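You operate a simulated robot arm through the tools that you are given. There is no shell and no other tool.

You are at the controls of a simulated robot arm. One attempt, no reset.

## Task
Wipe the bake five board, then set the blue spacer block on it.
Fine: dust off with the oven rag, rag back on mat one; the blocks are in the spacer drawer; shut it again. Where these are worked on the way, their far stop is far enough and under half their travel is too little: spacer drawer.

The check looks at the end state, three seconds after you hand in, the way a careful person would. Anything else that was tipped, shoved, dropped, spilled or broken makes it a failure.

## Robot
A 6-joint arm with a three-finger gripper, fixed in place. Base frame: the origin is on the floor under the middle of its stand, x ahead of it, y to its left, z up. Lengths are in mm, angles in degrees, forces in N, time in s.
With the tool pointing down near the work surface it reaches from about 840 to 940 mm from the base axis. Its first joint turns from -166.0 to 166.0 degrees. Payload 4.89 kg.
Tool frame: the origin (TCP) lies between the finger pads and is the grasp point; the fingertips stand 30 mm ahead of it; z points along the fingers, y is the line along which they close. The gripper opens to 164 mm; its body begins 125 mm behind the TCP.
Orientation is told as [roll, pitch, yaw] about the base's x, y, z axes, in that order, counted from this pose: with the fingers straight down and closing along the base's y, the tool's x points along the base's -x, its y along +y and its z along -z.

## Interface
- The arm moves only by the tool servo_tool. Its argument "commands" is a list of rows, each a list of 7 numbers: the turn, a rotation vector about the base's x, y, z in degrees, then the shift along the base's x, y, z in mm, then the gripper command, from -1 (shut) to 1 (fully open), values between in proportion. In form: [[wx, wy, wz, tx, ty, tz, grip], ...]. A call has 1 to 20 rows; each row shifts and turns the commanded pose from where the row before left it. Each row takes 0.2 s and may step no farther than 50 mm and 8.6 degrees from the row before; otherwise, or with a gripper value out of range, the whole call is refused. A pose out of reach is approached as far as the arm can. The call stops where the force on the tool passes 40 N (or 10 N more than at its start, if that is more) or the arm is blocked; 0.2 s more then pass. Each finger travels about 108 mm/s and halts on what it meets, pressing with about 36 N; the grip force reading is that of the motor and also rises with nothing between the fingers. The clock runs only during rows and for 0.2 s after the last one: add rows that do not move to give the fingers time. The reply holds the time, the measured pose of the TCP, the force on the tool along the base axes, the opening and the grip force, in the units named above and with some noise, with the torque about the TCP (base axes, N m) and any sound that the robot's microphone picked up, and new pictures: "views" is both (left out), scene, wrist or none.
- Cameras (640 x 400 px; columns grow to the right, rows downward): "scene" is fixed at [49.2, -651.6, 1377.2]; the picture's right is [0.81, -0.59, 0.00], its down [-0.32, -0.45, -0.83] and it looks along [0.49, 0.68, -0.55] (base axes); focal length 312 px, centre (320, 200). "wrist" rides on the gripper at [76, -2, -152] in the tool frame; the picture's right is [0.02, 1.00, 0.00], its down [-0.88, 0.02, -0.47] and it looks along [-0.47, 0.01, 0.88] (tool axes); focal length 247 px, centre (320, 200). There is no depth. A picture from a camera that has moved, and an enlarged one, comes with that camera's place and axes in the base frame and with its lens.
- move_column(by): moves the trunk up (or, below 0, down) by that many mm; the arm rides with it, the base frame stays. It gives what a move gives, with no picture.
- inspect(camera, box): a new picture of the part [left, top, right, bottom] of that camera's present view, enlarged. It takes no simulated time.
- finish_job(): hands the job in; it is judged then, once.

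Nothing tells you positions but the pictures and the camera data. Unless the task says otherwise, let go and move clear before handing in.

The tools are called after ">>>" as a command line: name --pt "numbers of a row" for each row, then --argument value for the rest, lists and objects as JSON in quotes. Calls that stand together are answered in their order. servo_tool: Moves the arm, as the interface text tells. Its arguments: {"type":"object","properties":{"commands":{"type":"array"},"views":{"type":"string","enum":["both","scene","wrist","none"]}},"required":["commands"]} The other tools are called the same way: move_column (by) moves the trunk up or down; inspect (camera, box) takes an enlarged picture of a part of a camera's view; finish_job () hands the job in.

At the start:

```text
t: 0.0
tool_pos: [615.8, -134.6, 1055.8]
orientation: [0.0, -0.1, 0.0]
contact_force: [0.6, 0.2, -0.4]
wrist_torque: [0.01, -0.01, 0.01]
grip_width: 164.3
grasp_force: 0.0
trunk travel left (down, up): [-175.0, 215.0]
```

scene: 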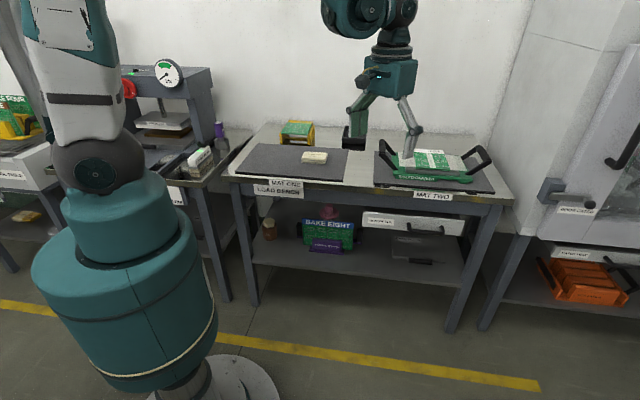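
wrist: 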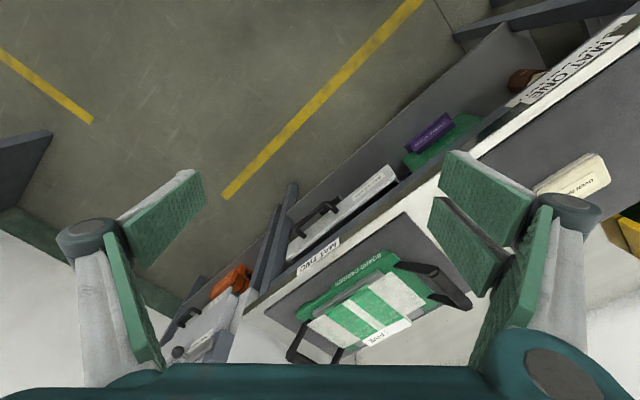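

I see a bench with mat one (a cream rag-like pad on it) and mat two (a green board with handles), with a drawer under the bench top. I'll look closer at the labels first, before moving anything.

>>> inspect --camera "scene" --box '[230, 110, 370, 200]'

>>> inspect --camera "scene" --box '[360, 130, 520, 230]'

>>> inspect --camera "scene" --box '[250, 190, 480, 290]'

>>> inspect --camera "scene" --box '[0, 50, 240, 240]'

>>> inspect --camera "wrist" --box '[240, 200, 480, 370]'

>>> inspect --camera "scene" --box '[480, 130, 640, 320]'

```text
4.44 times, centred on (300, 155) of scene
camera zoom: at [49.2, -651.6, 1377.2], right [0.81, -0.59, 0.0], down [-0.32, -0.45, -0.83], along [0.49, 0.68, -0.55], focal length 1387 px, centre (409, 400)
```

zoom: 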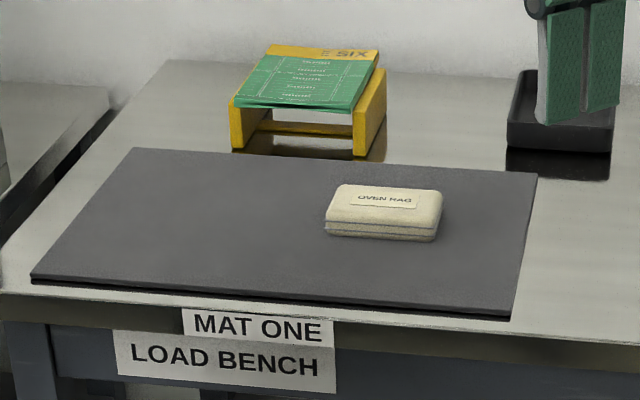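

```text
4.00 times, centred on (440, 180) of scene
camera zoom: at [49.2, -651.6, 1377.2], right [0.81, -0.59, 0.0], down [-0.32, -0.45, -0.83], along [0.49, 0.68, -0.55], focal length 1248 px, centre (-160, 280)
```

zoom: 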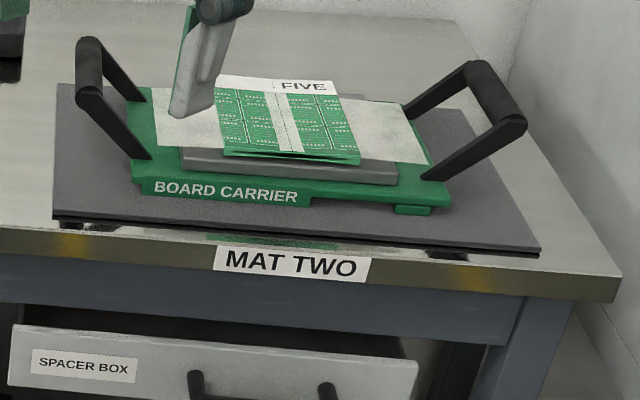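

```text
2.78 times, centred on (365, 240) of scene
camera zoom: at [49.2, -651.6, 1377.2], right [0.81, -0.59, 0.0], down [-0.32, -0.45, -0.83], along [0.49, 0.68, -0.55], focal length 868 px, centre (195, 89)
```

zoom: 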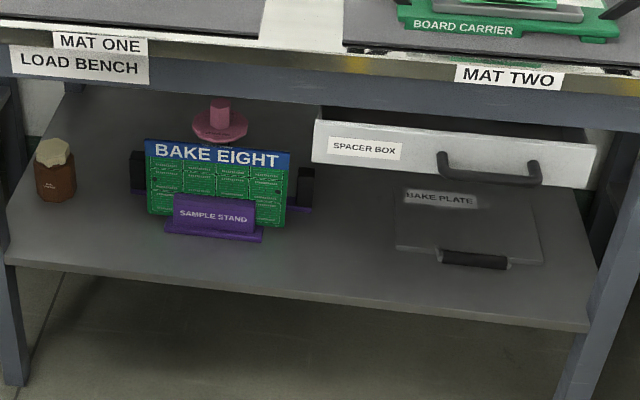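

```text
2.11 times, centred on (120, 145) of scene
camera zoom: at [49.2, -651.6, 1377.2], right [0.81, -0.59, 0.0], down [-0.32, -0.45, -0.83], along [0.49, 0.68, -0.55], focal length 657 px, centre (741, 316)
```

zoom: 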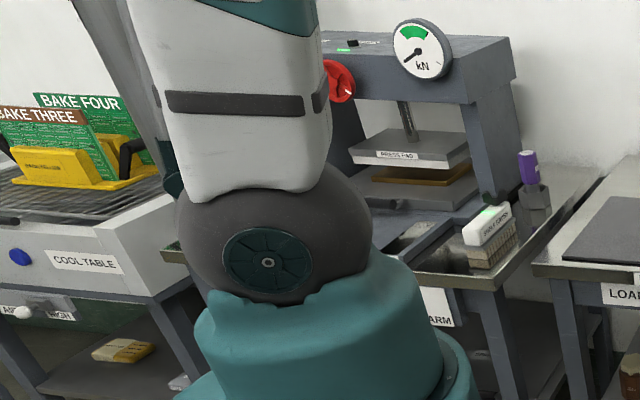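

```text
2.35 times, centred on (360, 285) of wrist
camera zoom: at [540.2, -137.2, 1208.2], right [-0.02, 1.0, 0.0], down [0.88, 0.02, 0.47], along [0.47, 0.01, -0.88], focal length 581 px, centre (226, 0)
```

zoom: 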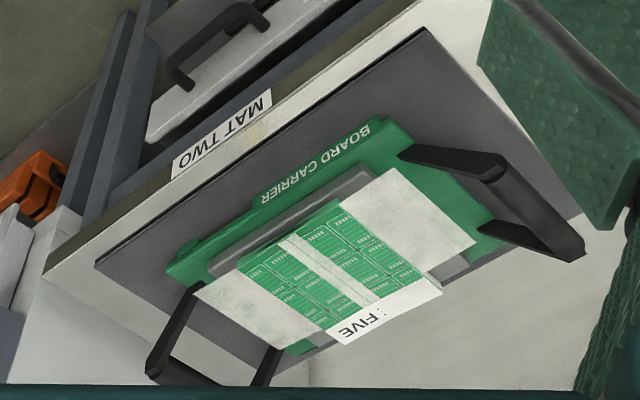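

```text
2.11 times, centred on (560, 225) of scene
camera zoom: at [49.2, -651.6, 1377.2], right [0.81, -0.59, 0.0], down [-0.32, -0.45, -0.83], along [0.49, 0.68, -0.55], focal length 657 px, centre (-185, 147)
```

zoom: 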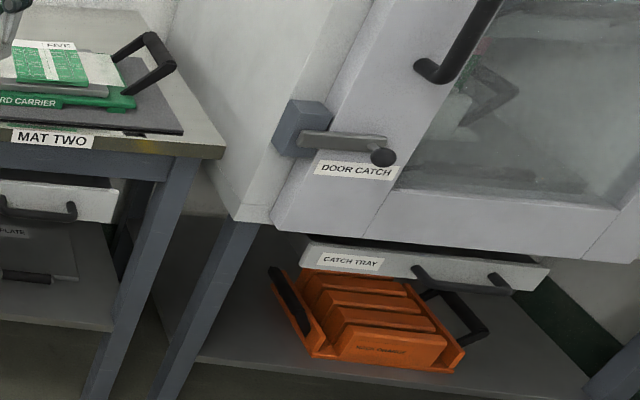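

The bench runs at about 45° to the base. The oven rag is on mat one, board "FIVE" is in a carrier on mat two, and the spacer box drawer sits under the bench top. I'll zoom in further on the key parts.

>>> inspect --camera "scene" --box '[385, 135, 495, 195]'

>>> inspect --camera "scene" --box '[350, 200, 480, 275]'

>>> inspect --camera "scene" --box '[285, 140, 345, 175]'

>>> inspect --camera "wrist" --box '[270, 240, 440, 370]'

>>> inspect --camera "wrist" --box '[260, 150, 420, 270]'

>>> inspect --camera "wrist" --box '[480, 0, 640, 240]'

```text
5.82 times, centred on (440, 165) of scene
camera zoom: at [49.2, -651.6, 1377.2], right [0.81, -0.59, 0.0], down [-0.32, -0.45, -0.83], along [0.49, 0.68, -0.55], focal length 1816 px, centre (-378, 404)
```

zoom: 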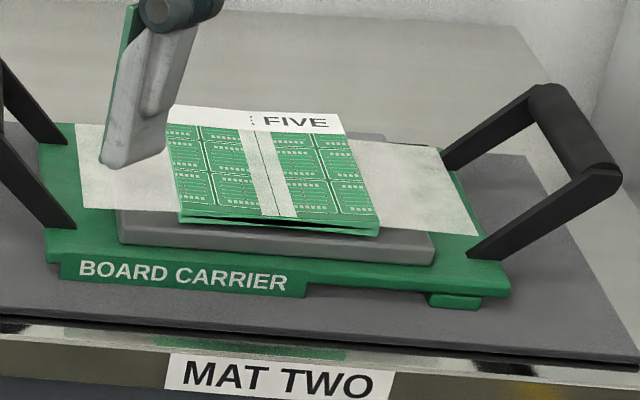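

```text
4.92 times, centred on (415, 238) of scene
camera zoom: at [49.2, -651.6, 1377.2], right [0.81, -0.59, 0.0], down [-0.32, -0.45, -0.83], along [0.49, 0.68, -0.55], focal length 1536 px, centre (-148, 15)
```

zoom: 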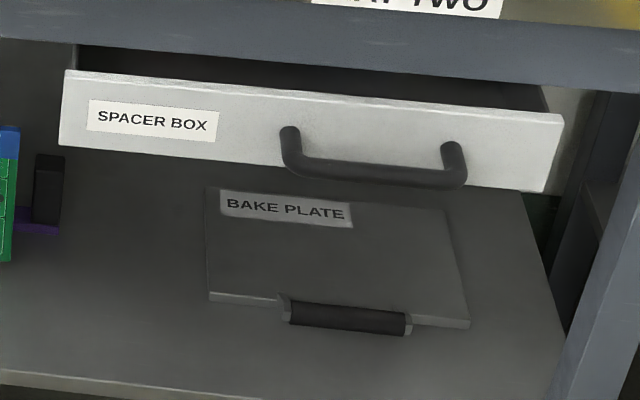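

```text
10.67 times, centred on (315, 158) of scene
camera zoom: at [49.2, -651.6, 1377.2], right [0.81, -0.59, 0.0], down [-0.32, -0.45, -0.83], along [0.49, 0.68, -0.55], focal length 3329 px, centre (373, 653)
```

zoom: 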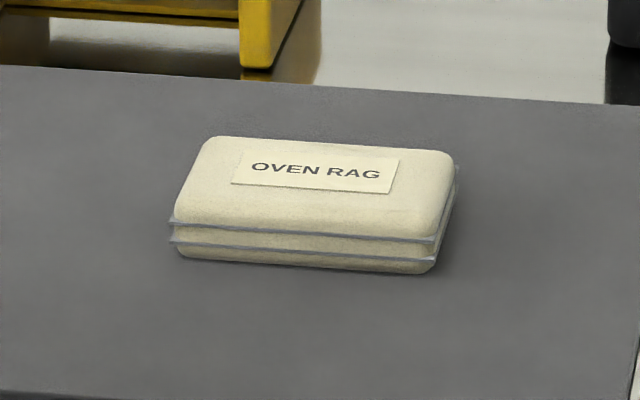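

```text
3.08 times, centred on (355, 305) of wrist
camera zoom: at [540.2, -137.2, 1208.2], right [-0.02, 1.0, 0.0], down [0.88, 0.02, 0.47], along [0.47, 0.01, -0.88], focal length 760 px, centre (212, -123)
```

zoom: 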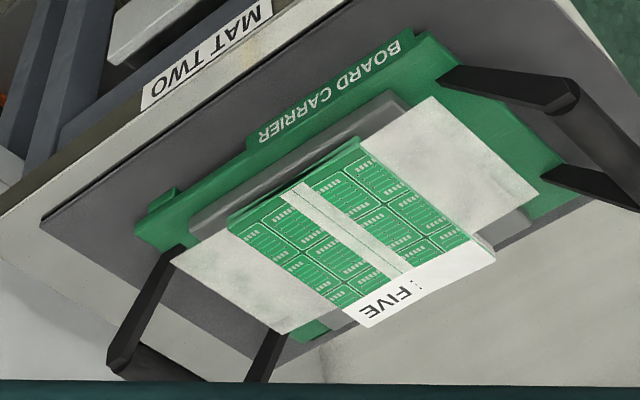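

```text
3.33 times, centred on (340, 210) of wrist
camera zoom: at [540.2, -137.2, 1208.2], right [-0.02, 1.0, 0.0], down [0.88, 0.02, 0.47], along [0.47, 0.01, -0.88], focal length 823 px, centre (253, 167)
```

zoom: 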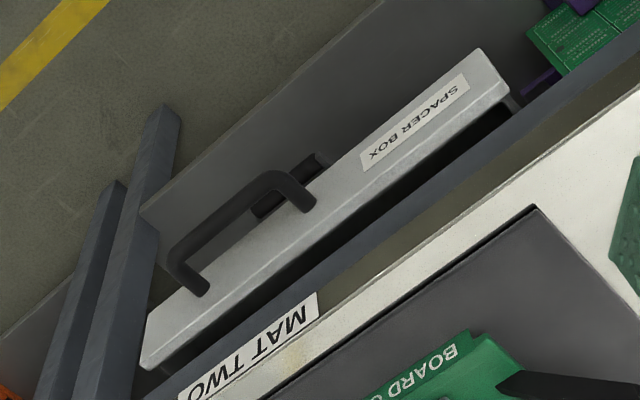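

```text
1.67 times, centred on (560, 120) of wrist
camera zoom: at [540.2, -137.2, 1208.2], right [-0.02, 1.0, 0.0], down [0.88, 0.02, 0.47], along [0.47, 0.01, -0.88], focal length 412 px, centre (-80, 333)
```

zoom: 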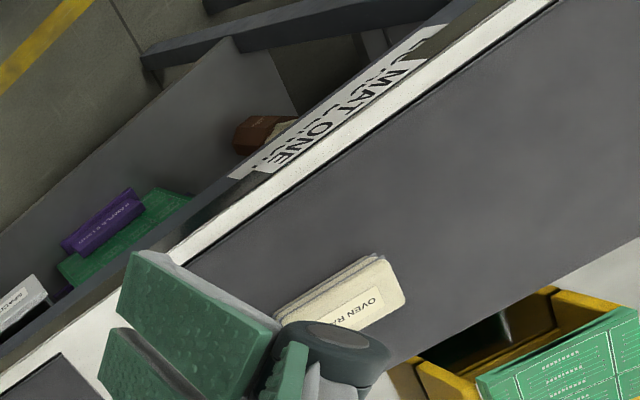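

The rag is near (705, 300) and the board near (1055, -5), both roughly 800–830 mm high. I'll swing the arm at a safe height over the rag, with yaw matched to the bench, to get a closer look and learn the reach.

>>> servo_tool --pt "0 0 3.75 0 36 0 1" --pt "0 0 3.75 0 36 0 1" --pt "0 0 3.75 0 36 0 1" --pt "0 0 3.75 0 36 0 1" --pt "0 0 3.75 0 36 0 1" --pt "0 0 3.75 0 36 0 1" --pt "0 0 3.75 0 36 0 1" --pt "0 0 3.75 0 36 0 1" --pt "0 0 3.75 0 36 0 1" --pt "0 0 3.75 0 36 0 1" --pt "0 0 3.75 0 36 0 1" --pt "0 0 3.75 0 36 0 1"

```text
t: 2.6
tool_pos: [616.1, 297.0, 1056.2]
orientation: [-0.1, 0.0, 45.0]
contact_force: [0.2, -0.5, 0.8]
wrist_torque: [0.19, 0.0, -0.01]
grip_width: 163.9
grasp_force: 0.0
trunk travel left (down, up): [-175.0, 215.0]
camera wrist: at [563.7, 240.9, 1208.6], right [-0.72, 0.69, 0.0], down [0.61, 0.64, 0.47], along [0.33, 0.34, -0.88], focal length 247 px, centre (320, 200)
```

scene: 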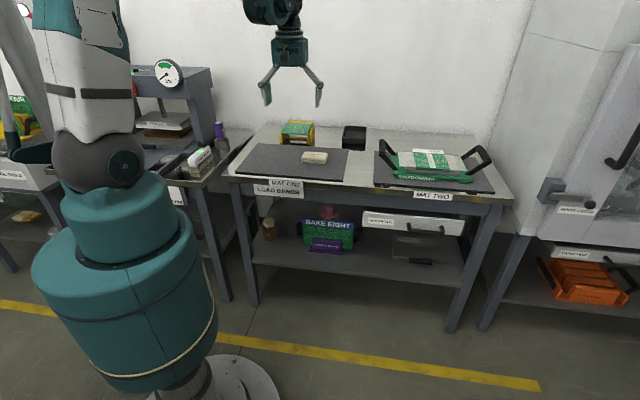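
wrist: 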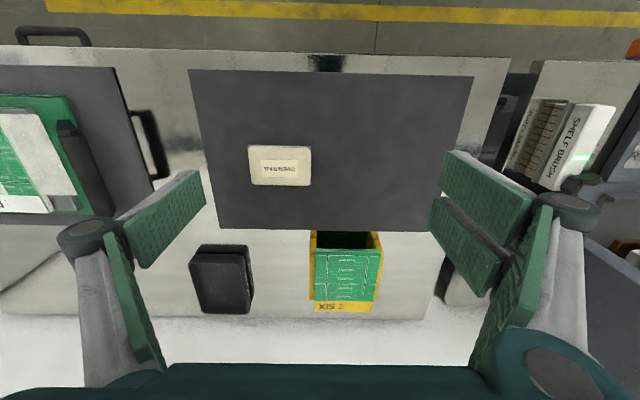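

The yaw now lines up with the bench. The rag is at about (707, 296), roughly 104 mm long along the bench by 70 mm. I'll zoom in on it and on the items nearby.

>>> inspect --camera "wrist" --box '[180, 60, 480, 240]'

>>> inspect --camera "wrist" --box '[0, 20, 200, 240]'

>>> inspect --camera "scene" --box '[370, 130, 500, 210]'

```text
2.13 times, centred on (330, 150) of wrist
camera zoom: at [563.7, 240.9, 1208.6], right [-0.72, 0.69, 0.0], down [0.61, 0.64, 0.47], along [0.33, 0.34, -0.88], focal length 527 px, centre (299, 307)
```

zoom: 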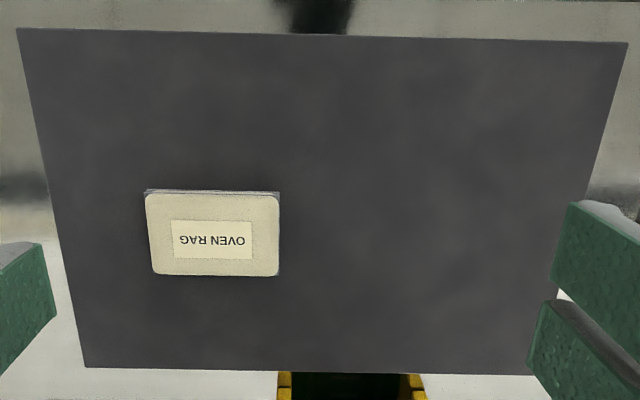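

```text
1.82 times, centred on (100, 130) of wrist
camera zoom: at [563.7, 240.9, 1208.6], right [-0.72, 0.69, 0.0], down [0.61, 0.64, 0.47], along [0.33, 0.34, -0.88], focal length 449 px, centre (720, 327)
```

zoom: 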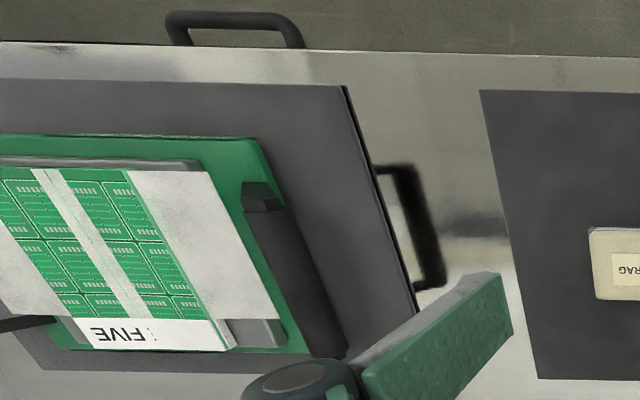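

```text
4.92 times, centred on (435, 170) of scene
camera zoom: at [49.2, -651.6, 1377.2], right [0.81, -0.59, 0.0], down [-0.32, -0.45, -0.83], along [0.49, 0.68, -0.55], focal length 1536 px, centre (-246, 348)
```

zoom: 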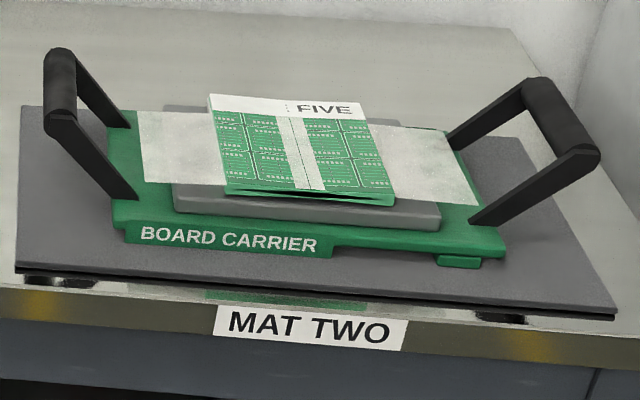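

Next I'll move the wrist camera over the board, to see the dust and board geometry and to test the outward reach.

>>> servo_tool --pt "0 0 0 23 -26.3 0 1" --pt "0 0 0 23 -26.3 0 1" --pt "0 0 0 23 -26.3 0 1" --pt "0 0 0 23 -26.3 0 1" --pt "0 0 0 23 -26.3 0 1" --pt "0 0 0 23 -26.3 0 1" --pt "0 0 0 23 -26.3 0 1" --pt "0 0 0 23 -26.3 0 1" --pt "0 0 0 23 -26.3 0 1" --pt "0 0 0 23 -26.3 0 1" --pt "0 0 0 23 -26.3 0 1" --pt "0 0 0 23 -26.3 0 1" --pt "0 0 0 23 -26.3 0 1" --pt "0 0 0 23 -26.3 0 1" --pt "0 0 0 23 -26.3 0 1"

```text
t: 5.8
tool_pos: [960.8, -96.7, 1055.7]
orientation: [0.0, 0.0, 45.1]
contact_force: [-1.0, 0.6, 0.5]
wrist_torque: [-0.21, -0.13, -0.01]
grip_width: 164.1
grasp_force: 0.0
trunk travel left (down, up): [-175.0, 215.0]
camera wrist: at [908.1, -151.9, 1208.4], right [-0.72, 0.69, 0.0], down [0.61, 0.64, 0.47], along [0.33, 0.34, -0.88], focal length 247 px, centre (320, 200)
```

scene: 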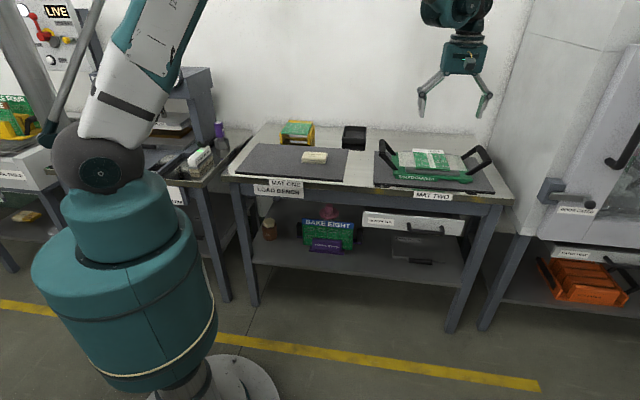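
wrist: 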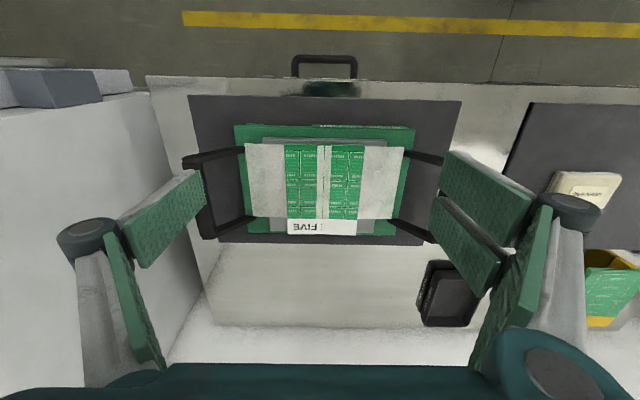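

The arm reaches there without trouble. Now I'll zoom in on the board.

>>> inspect --camera "wrist" --box '[180, 90, 460, 265]'

>>> inspect --camera "wrist" --box '[235, 130, 415, 242]'

>>> inspect --camera "wrist" --box '[260, 40, 390, 110]'

>>> inspect --camera "scene" --box '[400, 140, 480, 190]'

```text
2.29 times, centred on (320, 178) of wrist
camera zoom: at [908.1, -151.9, 1208.4], right [-0.72, 0.69, 0.0], down [0.61, 0.64, 0.47], along [0.33, 0.34, -0.88], focal length 564 px, centre (320, 251)
```

zoom: 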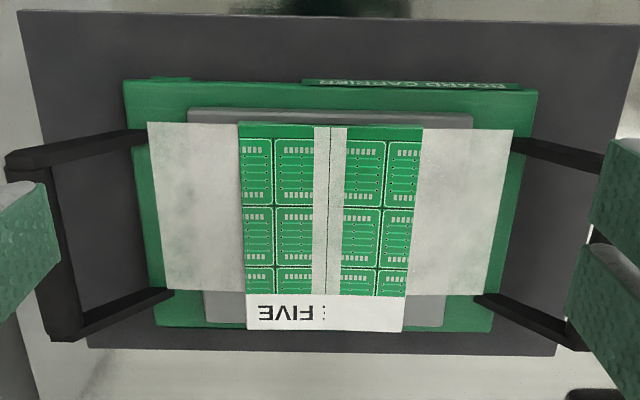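

```text
3.56 times, centred on (325, 186) of wrist
camera zoom: at [908.1, -151.9, 1208.4], right [-0.72, 0.69, 0.0], down [0.61, 0.64, 0.47], along [0.33, 0.34, -0.88], focal length 878 px, centre (302, 250)
```

zoom: 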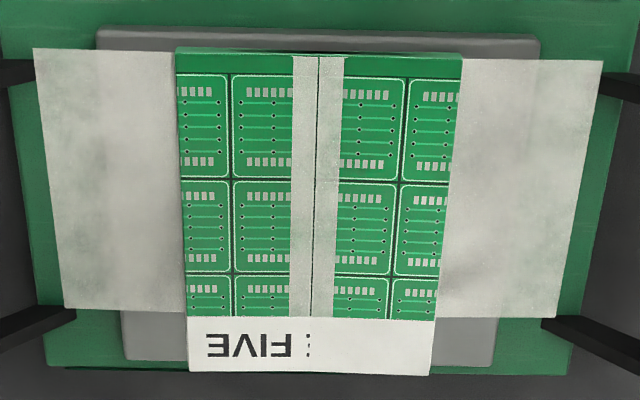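

```text
4.92 times, centred on (325, 75) of wrist
camera zoom: at [908.1, -151.9, 1208.4], right [-0.72, 0.69, 0.0], down [0.61, 0.64, 0.47], along [0.33, 0.34, -0.88], focal length 1216 px, centre (295, 815)
```

zoom: 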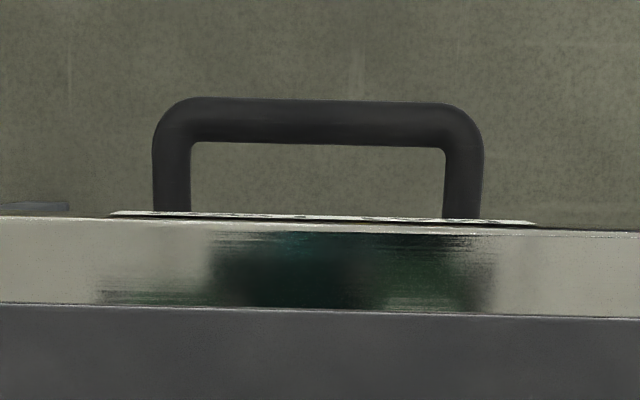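

```text
8.00 times, centred on (440, 165) of scene
camera zoom: at [49.2, -651.6, 1377.2], right [0.81, -0.59, 0.0], down [-0.32, -0.45, -0.83], along [0.49, 0.68, -0.55], focal length 2497 px, centre (-640, 480)
```

zoom: 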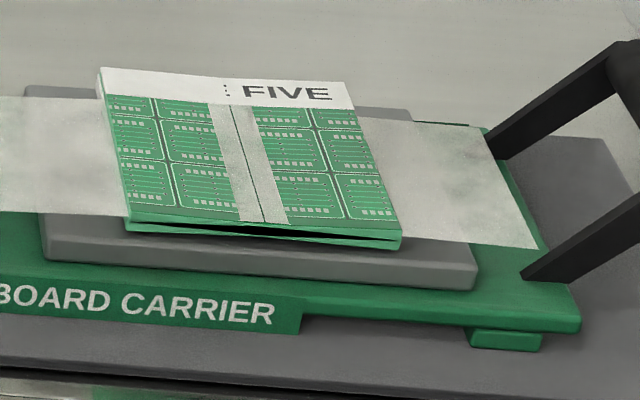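

Triangulating gives these positions:
- Board FIVE: centre near (1029, -18), top about z 845, 120 × 163 mm, with the carrier handles either side.
- Drawer handle: bar near (890, -159, 646).

I'll test how far the tool-down reach goes above the board before fetching the rag.

>>> servo_tool --pt "0 0 0 17 19.5 -24 1" --pt "0 0 0 17 19.5 -24 1" --pt "0 0 0 17 19.5 -24 1" --pt "0 0 0 17 19.5 -24 1" --pt "0 0 0 0 0 0 1"

```text
t: 7.0
tool_pos: [1028.3, -20.1, 958.4]
orientation: [0.0, 0.0, 45.0]
contact_force: [1.0, 0.3, -0.1]
wrist_torque: [-0.02, 0.05, -0.01]
grip_width: 163.8
grasp_force: 0.1
trunk travel left (down, up): [-175.0, 215.0]
camera wrist: at [976.6, -74.4, 1110.7], right [-0.72, 0.69, 0.0], down [0.61, 0.64, 0.47], along [0.33, 0.34, -0.88], focal length 247 px, centre (320, 200)
```

scene: 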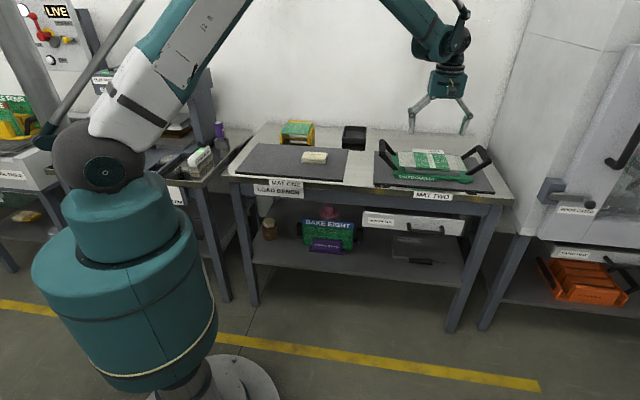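
wrist: 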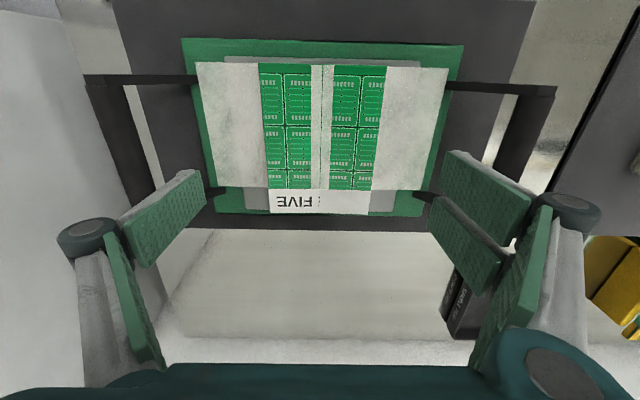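

Tool-down reach is fine at the board. I'll go up, then across to the rag with the yaw turned to -45°, so the fingers close across the rag's 70 mm side.

>>> servo_tool --pt "0 0 0 0 0 40 1" --pt "0 0 0 0 0 40 1" --pt "0 0 -7.5 -26.8 26.3 -3 1" --pt "0 0 -7.5 -26.8 26.3 -3 1" --pt "0 0 -7.5 -26.8 26.3 -3 1" --pt "0 0 -7.5 -26.8 26.3 -3 1" --pt "0 0 -7.5 -26.8 26.3 -3 1" --pt "0 0 -7.5 -26.8 26.3 -3 1" --pt "0 0 -7.5 -26.8 26.3 -3 1" --pt "0 0 -7.5 -26.8 26.3 -3 1" --pt "0 0 -7.5 -26.8 26.3 -3 1" --pt "0 0 -7.5 -26.8 26.3 -3 1" --pt "0 0 -7.5 -26.8 26.3 -3 1" --pt "0 0 -7.5 -26.8 26.3 -3 1" --pt "0 0 0 0 0 0 1"

```text
t: 10.2
tool_pos: [709.0, 296.6, 1005.4]
orientation: [0.0, 0.0, -45.1]
contact_force: [-0.3, -0.6, 0.4]
wrist_torque: [0.0, -0.03, 0.02]
grip_width: 164.3
grasp_force: 0.1
trunk travel left (down, up): [-175.0, 215.0]
camera wrist: at [653.1, 348.4, 1156.5], right [0.69, 0.72, 0.0], down [0.64, -0.61, 0.47], along [0.34, -0.33, -0.88], focal length 247 px, centre (320, 200)
```

scene: 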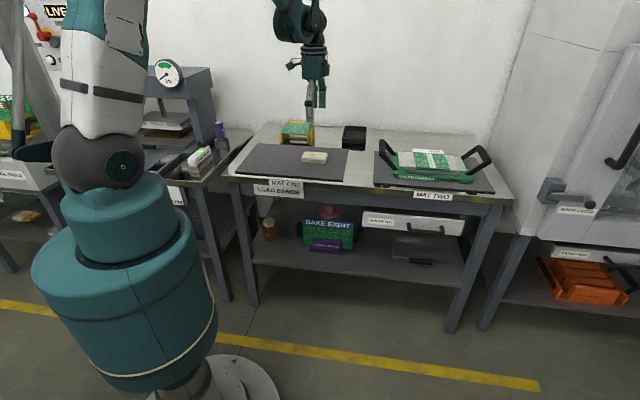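
wrist: 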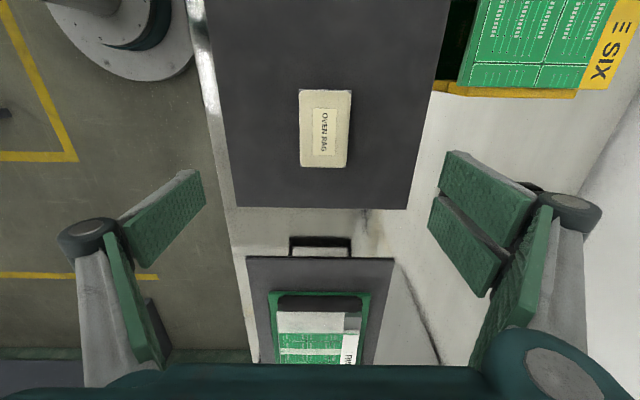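

The gripper is now oriented over the rag. I'll zoom in to fix its position and height precisely.

>>> inspect --camera "wrist" --box '[270, 70, 390, 190]'

>>> inspect --camera "scene" --box '[290, 145, 340, 175]'

```text
3.33 times, centred on (330, 130) of wrist
camera zoom: at [653.1, 348.4, 1156.5], right [0.69, 0.72, 0.0], down [0.64, -0.61, 0.47], along [0.34, -0.33, -0.88], focal length 823 px, centre (287, 433)
```

zoom: 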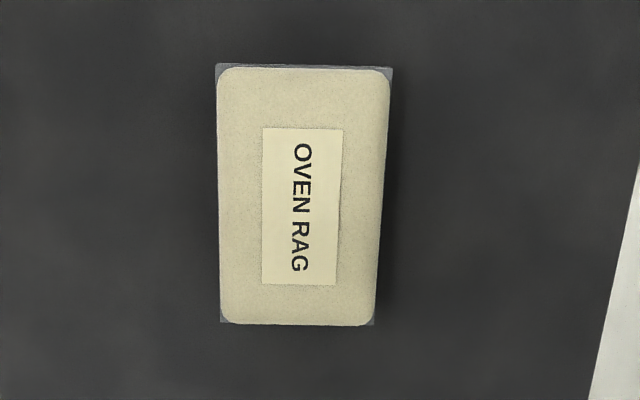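

```text
12.80 times, centred on (315, 160) of scene
camera zoom: at [49.2, -651.6, 1377.2], right [0.81, -0.59, 0.0], down [-0.32, -0.45, -0.83], along [0.49, 0.68, -0.55], focal length 3995 px, centre (384, 712)
```

zoom: 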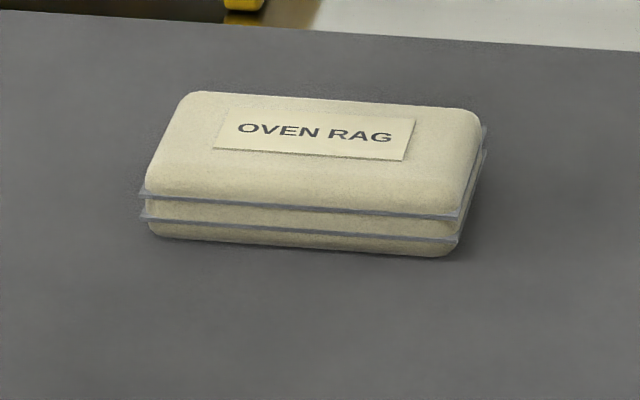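

Rag centre is about (710.5, 300) with its top at about z 829 on a mat at about z 799. It measures 100 × 64 × 30 mm. I'll descend over it with the gripper partly closed and stop just above for a check.

>>> servo_tool --pt "0 0 0 1.5 3.5 -30 0.34" --pt "0 0 0 0 0 -30 0.34" --pt "0 0 0 0 0 -30 0.34" --pt "0 0 0 0 0 -30 0.34" --pt "0 0 0 0 0 -15 0.34" --pt "0 0 0 0 0 0 0.34"

```text
t: 11.6
tool_pos: [709.5, 298.2, 869.4]
orientation: [-0.1, -0.1, -45.0]
contact_force: [0.6, 0.4, -0.4]
wrist_torque: [-0.04, 0.09, 0.0]
grip_width: 110.1
grasp_force: 0.1
trunk travel left (down, up): [-175.0, 215.0]
camera wrist: at [654.9, 351.9, 1021.3], right [0.69, 0.72, 0.0], down [0.64, -0.61, 0.47], along [0.34, -0.33, -0.88], focal length 247 px, centre (320, 200)
```

scene: 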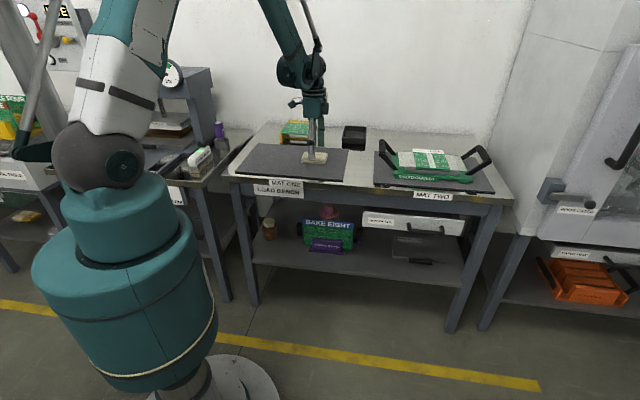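
wrist: 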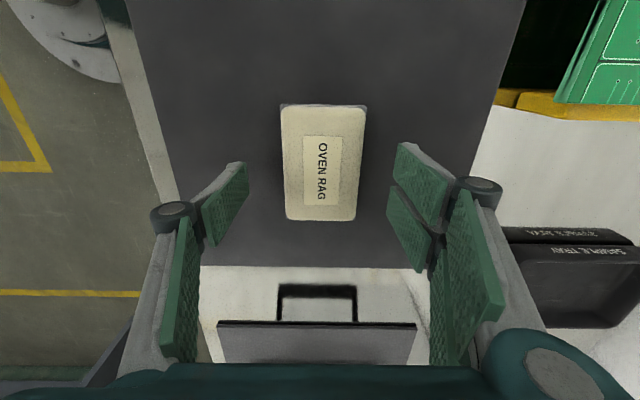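

The rag is centred between the fingers. I'll go down about 31 mm and close gently.

>>> servo_tool --pt "0 0 0 -0.5 2.5 -10 0.34" --pt "0 0 0 0 0 -10 0.34" --pt "0 0 0 0 0 -10.5 0.34" --pt "0 0 0 0 0 0 0.34"

```text
t: 12.6
tool_pos: [707.5, 301.7, 838.5]
orientation: [-0.1, 0.0, -45.1]
contact_force: [0.9, 0.0, 0.6]
wrist_torque: [0.01, 0.01, 0.01]
grip_width: 110.2
grasp_force: 0.1
trunk travel left (down, up): [-175.0, 215.0]
camera wrist: at [653.6, 354.2, 991.1], right [0.69, 0.72, 0.0], down [0.64, -0.61, 0.47], along [0.34, -0.33, -0.88], focal length 247 px, centre (320, 200)
```

scene: 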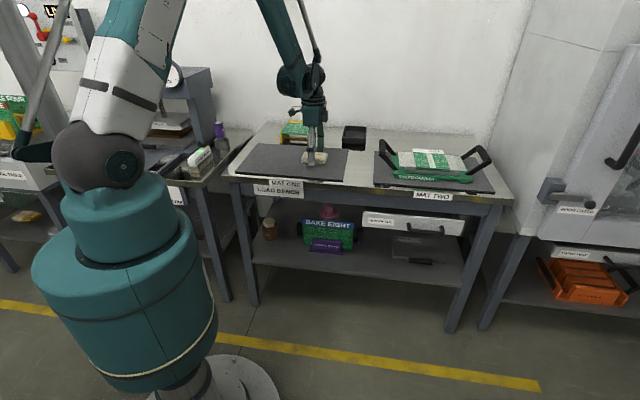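
wrist: 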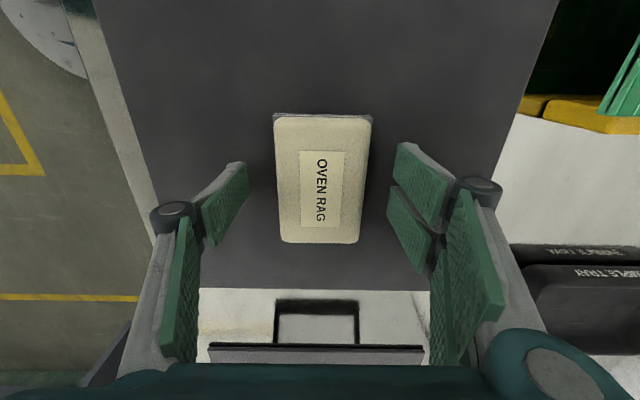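

>>> inspect --camera "scene" --box '[285, 130, 345, 175]'

>>> inspect --camera "wrist" --box '[180, 90, 480, 280]'

```text
8.89 times, centred on (315, 152) of scene
camera zoom: at [49.2, -651.6, 1377.2], right [0.81, -0.59, 0.0], down [-0.32, -0.45, -0.83], along [0.49, 0.68, -0.55], focal length 2774 px, centre (364, 622)
```

zoom: 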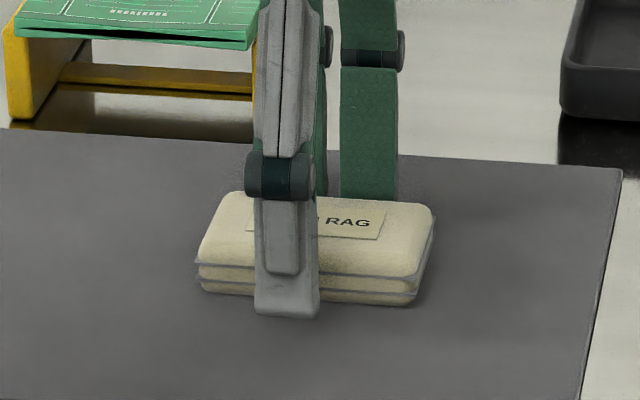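

```text
2.11 times, centred on (330, 185) of wrist
camera zoom: at [653.6, 354.2, 991.1], right [0.69, 0.72, 0.0], down [0.64, -0.61, 0.47], along [0.34, -0.33, -0.88], focal length 520 px, centre (299, 232)
```

zoom: 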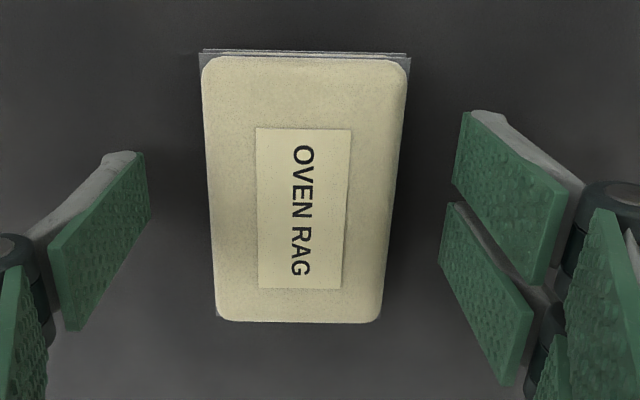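

Well centred. Closing on the rag now.

>>> servo_tool --pt "0 0 0 0 0 0 -0.2" --pt "0 0 0 0 0 0 -1" --pt "0 0 0 0 0 0 -1" --pt "0 0 0 0 0 0 -1" --pt "0 0 0 0 0 0 -1"

```text
t: 13.8
tool_pos: [707.3, 301.6, 838.6]
orientation: [0.0, 0.0, -45.0]
contact_force: [-0.9, -0.2, 1.3]
wrist_torque: [0.02, -0.02, -0.05]
grip_width: 63.8
grasp_force: 35.7
trunk travel left (down, up): [-175.0, 215.0]
camera wrist: at [653.6, 354.2, 991.2], right [0.69, 0.72, 0.0], down [0.64, -0.61, 0.47], along [0.34, -0.33, -0.88], focal length 247 px, centre (320, 200)
```

scene: 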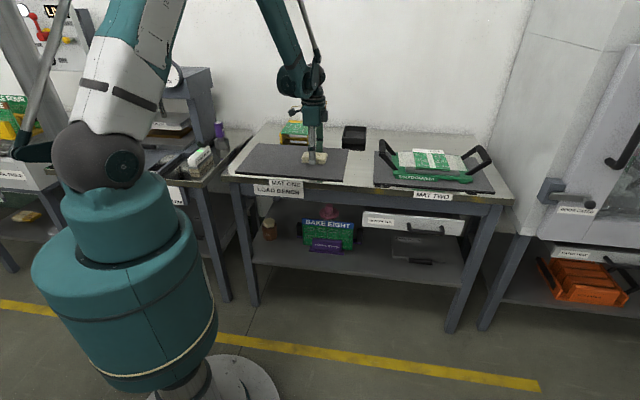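
wrist: 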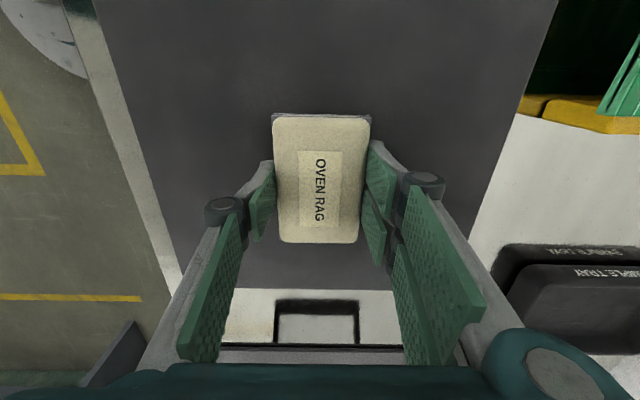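

The rag is gripped, 63.8 mm wide. I'll lift straight up, then carry it over to just above the board.

>>> servo_tool --pt "0 0 0 0 0 15 -1" --pt "0 0 0 0 0 32 -1" --pt "0 0 0 0 0 32 -1" --pt "0 0 0 0 0 32 -1" --pt "0 0 0 0 0 32 -1" --pt "0 0 0 23 -22.9 0 -1" --pt "0 0 0 23 -22.9 0 -1" --pt "0 0 0 23 -22.9 0 -1" --pt "0 0 0 23 -22.9 0 -1" --pt "0 0 0 23 -22.9 0 -1" --pt "0 0 0 23 -22.9 0 -1" --pt "0 0 0 23 -22.9 0 -1" --pt "0 0 0 23 -22.9 0 -1" --pt "0 0 0 23 -22.9 0 -1" --pt "0 0 0 23 -22.9 0 -1" --pt "0 0 0 23 -22.9 0 -1" --pt "0 0 0 23 -22.9 0 -1" --pt "0 0 0 23 -22.9 0 -1" --pt "0 0 0 23 -22.9 0 -1" --pt "0 0 0 0 0 0 -1"

```text
t: 18.0
tool_pos: [1031.0, -19.8, 980.8]
orientation: [-0.1, 0.0, -45.0]
contact_force: [0.8, 0.0, -1.1]
wrist_torque: [0.01, 0.07, 0.03]
grip_width: 0.2
grasp_force: 36.0
trunk travel left (down, up): [-175.0, 215.0]
camera wrist: at [976.2, 33.4, 1133.4], right [0.69, 0.72, 0.0], down [0.64, -0.61, 0.47], along [0.34, -0.33, -0.88], focal length 247 px, centre (320, 200)
```

scene: 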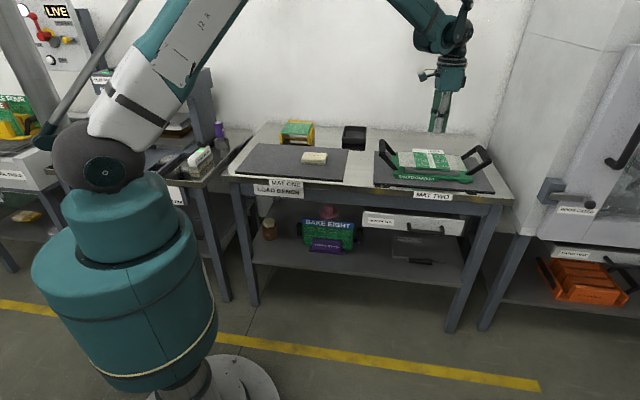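
wrist: 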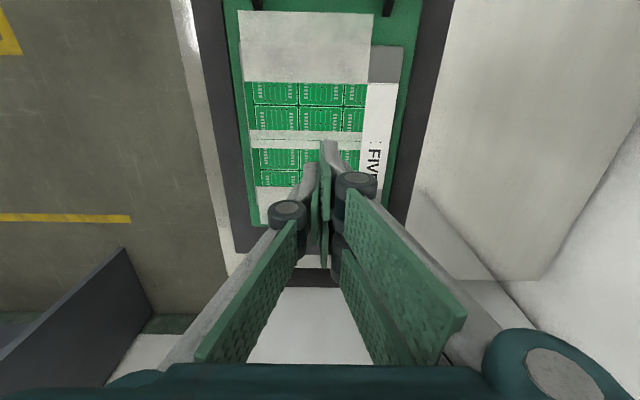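

The rag slipped out of the fingers during the lift and is still on mat one. I'll go back, look, and take a deeper grip.

>>> servo_tool --pt "0 0 0 -23 22.9 0 -0.5" --pt "0 0 0 -23 22.9 0 0" --pt "0 0 0 -23 22.9 0 0.34" --pt "0 0 0 -23 22.9 0 0.34" --pt "0 0 0 -23 22.9 0 0.34" --pt "0 0 0 -23 22.9 0 0.34" --pt "0 0 0 -23 22.9 0 0.34" --pt "0 0 0 -23 22.9 0 0.34" --pt "0 0 0 -23 22.9 0 0.34" --pt "0 0 0 -23 22.9 0 0.34" --pt "0 0 0 -23 22.9 0 0.34" --pt "0 0 0 -23 22.9 0 0.34" --pt "0 0 0 -23 22.9 0 0.34" --pt "0 0 0 -23 22.9 0 0.34" --pt "0 0 0 0 0 -30 0.34" --pt "0 0 0 0 0 -30 0.34" --pt "0 0 0 0 0 0 0.34"

>>> inspect --camera "wrist" --box '[180, 60, 460, 250]'

>>> inspect --camera "scene" --box '[285, 130, 345, 175]'

```text
t: 21.6
tool_pos: [708.0, 302.5, 921.9]
orientation: [0.0, 0.0, -45.0]
contact_force: [0.4, 1.6, 0.3]
wrist_torque: [-0.04, 0.0, 0.01]
grip_width: 109.9
grasp_force: 0.0
trunk travel left (down, up): [-175.0, 215.0]
camera wrist: at [653.7, 355.4, 1073.5], right [0.69, 0.72, 0.0], down [0.64, -0.61, 0.47], along [0.34, -0.33, -0.88], focal length 247 px, centre (320, 200)
```

scene: 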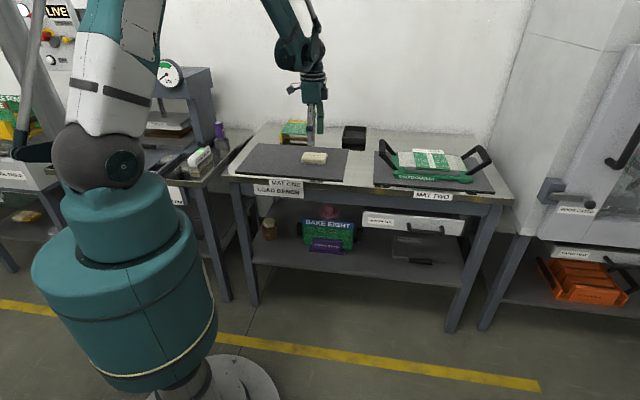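
wrist: 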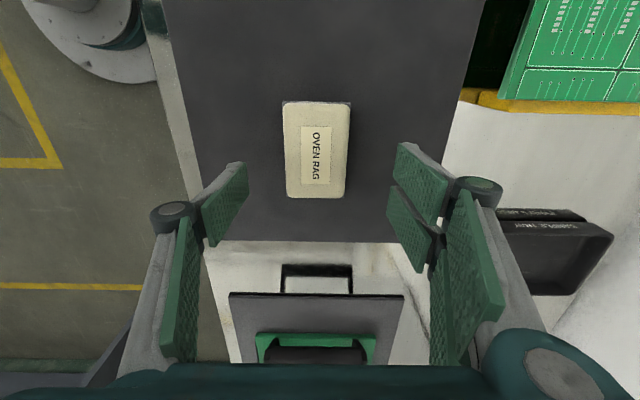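

```text
2.11 times, centred on (320, 155) of wrist
camera zoom: at [653.7, 355.4, 1073.5], right [0.69, 0.72, 0.0], down [0.64, -0.61, 0.47], along [0.34, -0.33, -0.88], focal length 520 px, centre (320, 295)
```

zoom: 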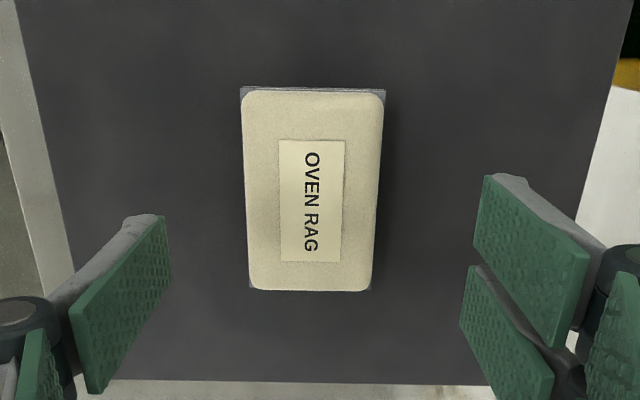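

```text
8.89 times, centred on (315, 152) of scene
camera zoom: at [49.2, -651.6, 1377.2], right [0.81, -0.59, 0.0], down [-0.32, -0.45, -0.83], along [0.49, 0.68, -0.55], focal length 2774 px, centre (364, 622)
```

zoom: 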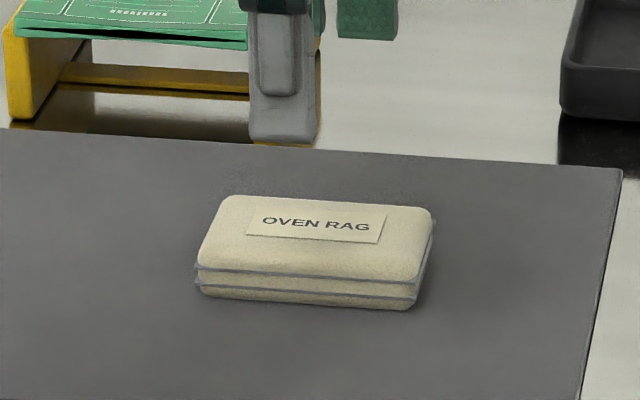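

The rag hasn't moved. The first grip only caught its rounded upper edge, so I'll go about 9 mm deeper and watch the force.

>>> servo_tool --pt "0 0 0 -1 -2 -30 0.34" --pt "0 0 0 0 0 -30 0.34" --pt "0 0 0 0 0 -20 0.34" --pt "0 0 0 0 0 -6 0.34" --pt "0 0 0 0 0 -3 0.34" --pt "0 0 0 0 0 0 0.34"

>>> inspect --camera "scene" --box '[285, 130, 345, 175]'

```text
t: 23.0
tool_pos: [707.4, 299.3, 832.2]
orientation: [-0.1, 0.0, -45.0]
contact_force: [1.0, 0.2, 0.6]
wrist_torque: [-0.02, 0.03, 0.0]
grip_width: 110.1
grasp_force: 0.1
trunk travel left (down, up): [-175.0, 215.0]
camera wrist: at [653.0, 352.4, 984.3], right [0.69, 0.72, 0.0], down [0.64, -0.61, 0.47], along [0.34, -0.33, -0.88], focal length 247 px, centre (320, 200)
```

scene: 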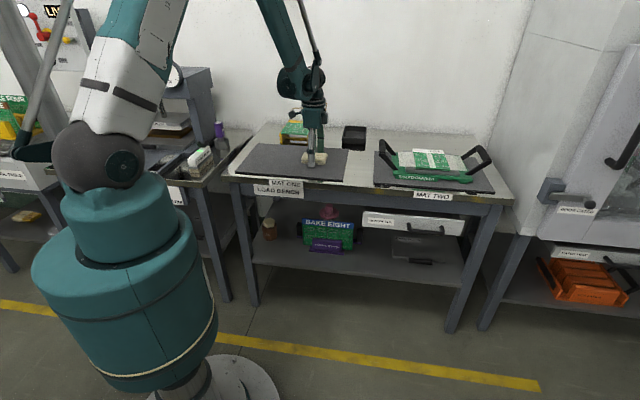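
wrist: 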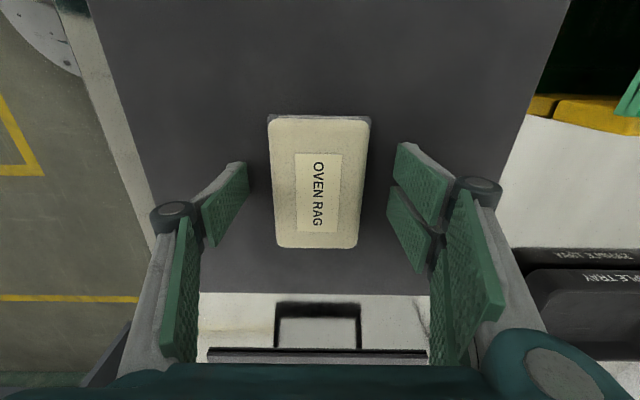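

```text
8.89 times, centred on (315, 152) of scene
camera zoom: at [49.2, -651.6, 1377.2], right [0.81, -0.59, 0.0], down [-0.32, -0.45, -0.83], along [0.49, 0.68, -0.55], focal length 2774 px, centre (364, 622)
```

zoom: 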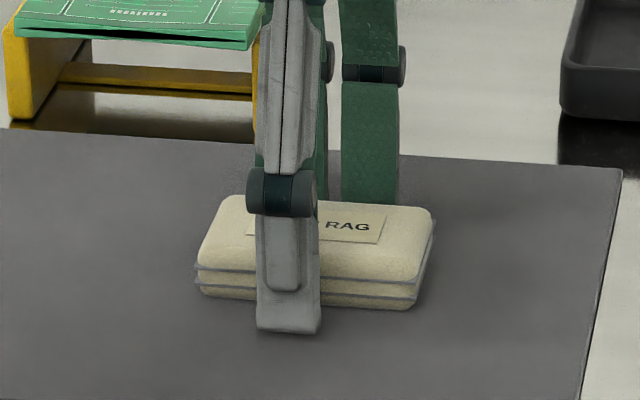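

Fingertips are now about 6 mm above the mat. I'll go 2 mm further, close, and lift slowly to test the grip.

>>> servo_tool --pt "0 0 0 0 0 -2 0.34" --pt "0 0 0 0 0 0 -0.2" --pt "0 0 0 0 0 0 -1" --pt "0 0 0 0 0 0 -1" --pt "0 0 0 0 0 0 -1" --pt "0 0 0 0 0 0 -1"

>>> servo_tool --pt "0 0 0 0 0 3 -1" --pt "0 0 0 0 0 4 -1" --pt "0 0 0 0 0 5 -1" --pt "0 0 0 0 0 6 -1" --pt "0 0 0 0 0 6 -1" --pt "0 0 0 0 0 0 -1"

>>> inspect --camera "scene" --box '[285, 130, 345, 175]'

```text
t: 23.7
tool_pos: [706.1, 298.5, 834.9]
orientation: [0.0, -0.2, -45.0]
contact_force: [-2.8, -2.4, 63.5]
wrist_torque: [0.67, -0.34, -0.39]
grip_width: 63.8
grasp_force: 44.6
trunk travel left (down, up): [-175.0, 215.0]
stopped in row 3: the force on the tool passed its limit at 77 N (the readings are from after the stop); the commanded pose is now the measured one
camera wrist: at [650.9, 351.0, 986.9], right [0.69, 0.72, 0.0], down [0.64, -0.61, 0.47], along [0.34, -0.33, -0.88], focal length 247 px, centre (320, 200)
```

scene: 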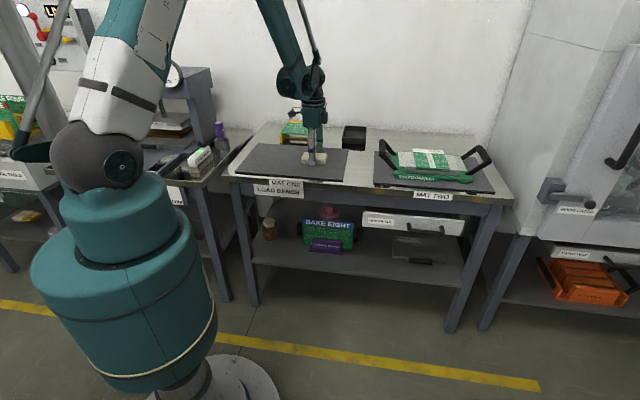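
wrist: 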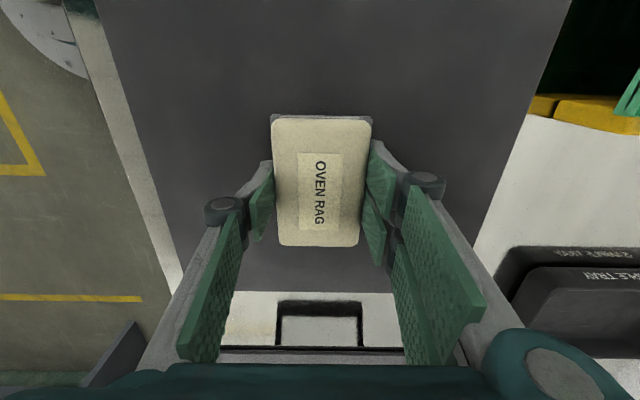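

```text
t: 25.1
tool_pos: [706.5, 298.9, 856.3]
orientation: [0.0, 0.1, -45.0]
contact_force: [-0.1, 0.8, 0.1]
wrist_torque: [0.01, -0.04, 0.0]
grip_width: 63.8
grasp_force: 35.8
trunk travel left (down, up): [-175.0, 215.0]
camera wrist: at [652.3, 351.9, 1007.9], right [0.69, 0.72, 0.0], down [0.64, -0.61, 0.47], along [0.34, -0.33, -0.88], focal length 247 px, centre (320, 200)
```

scene: 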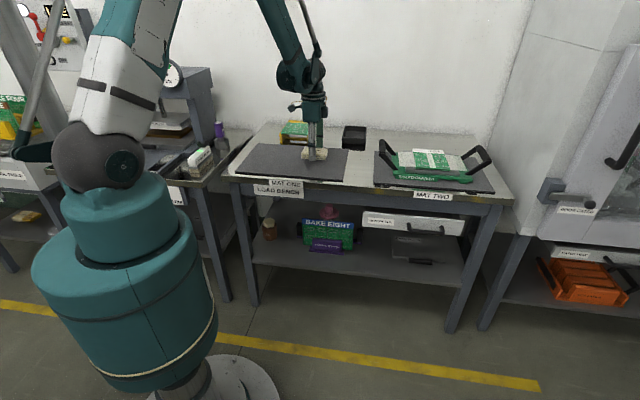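
wrist: 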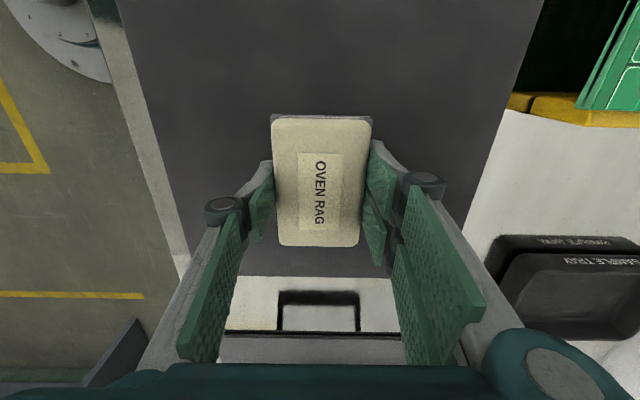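

```text
8.89 times, centred on (315, 152) of scene
camera zoom: at [49.2, -651.6, 1377.2], right [0.81, -0.59, 0.0], down [-0.32, -0.45, -0.83], along [0.49, 0.68, -0.55], focal length 2774 px, centre (364, 622)
```

zoom: 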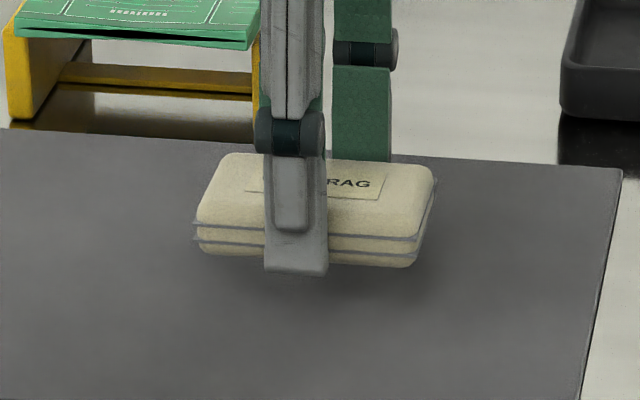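

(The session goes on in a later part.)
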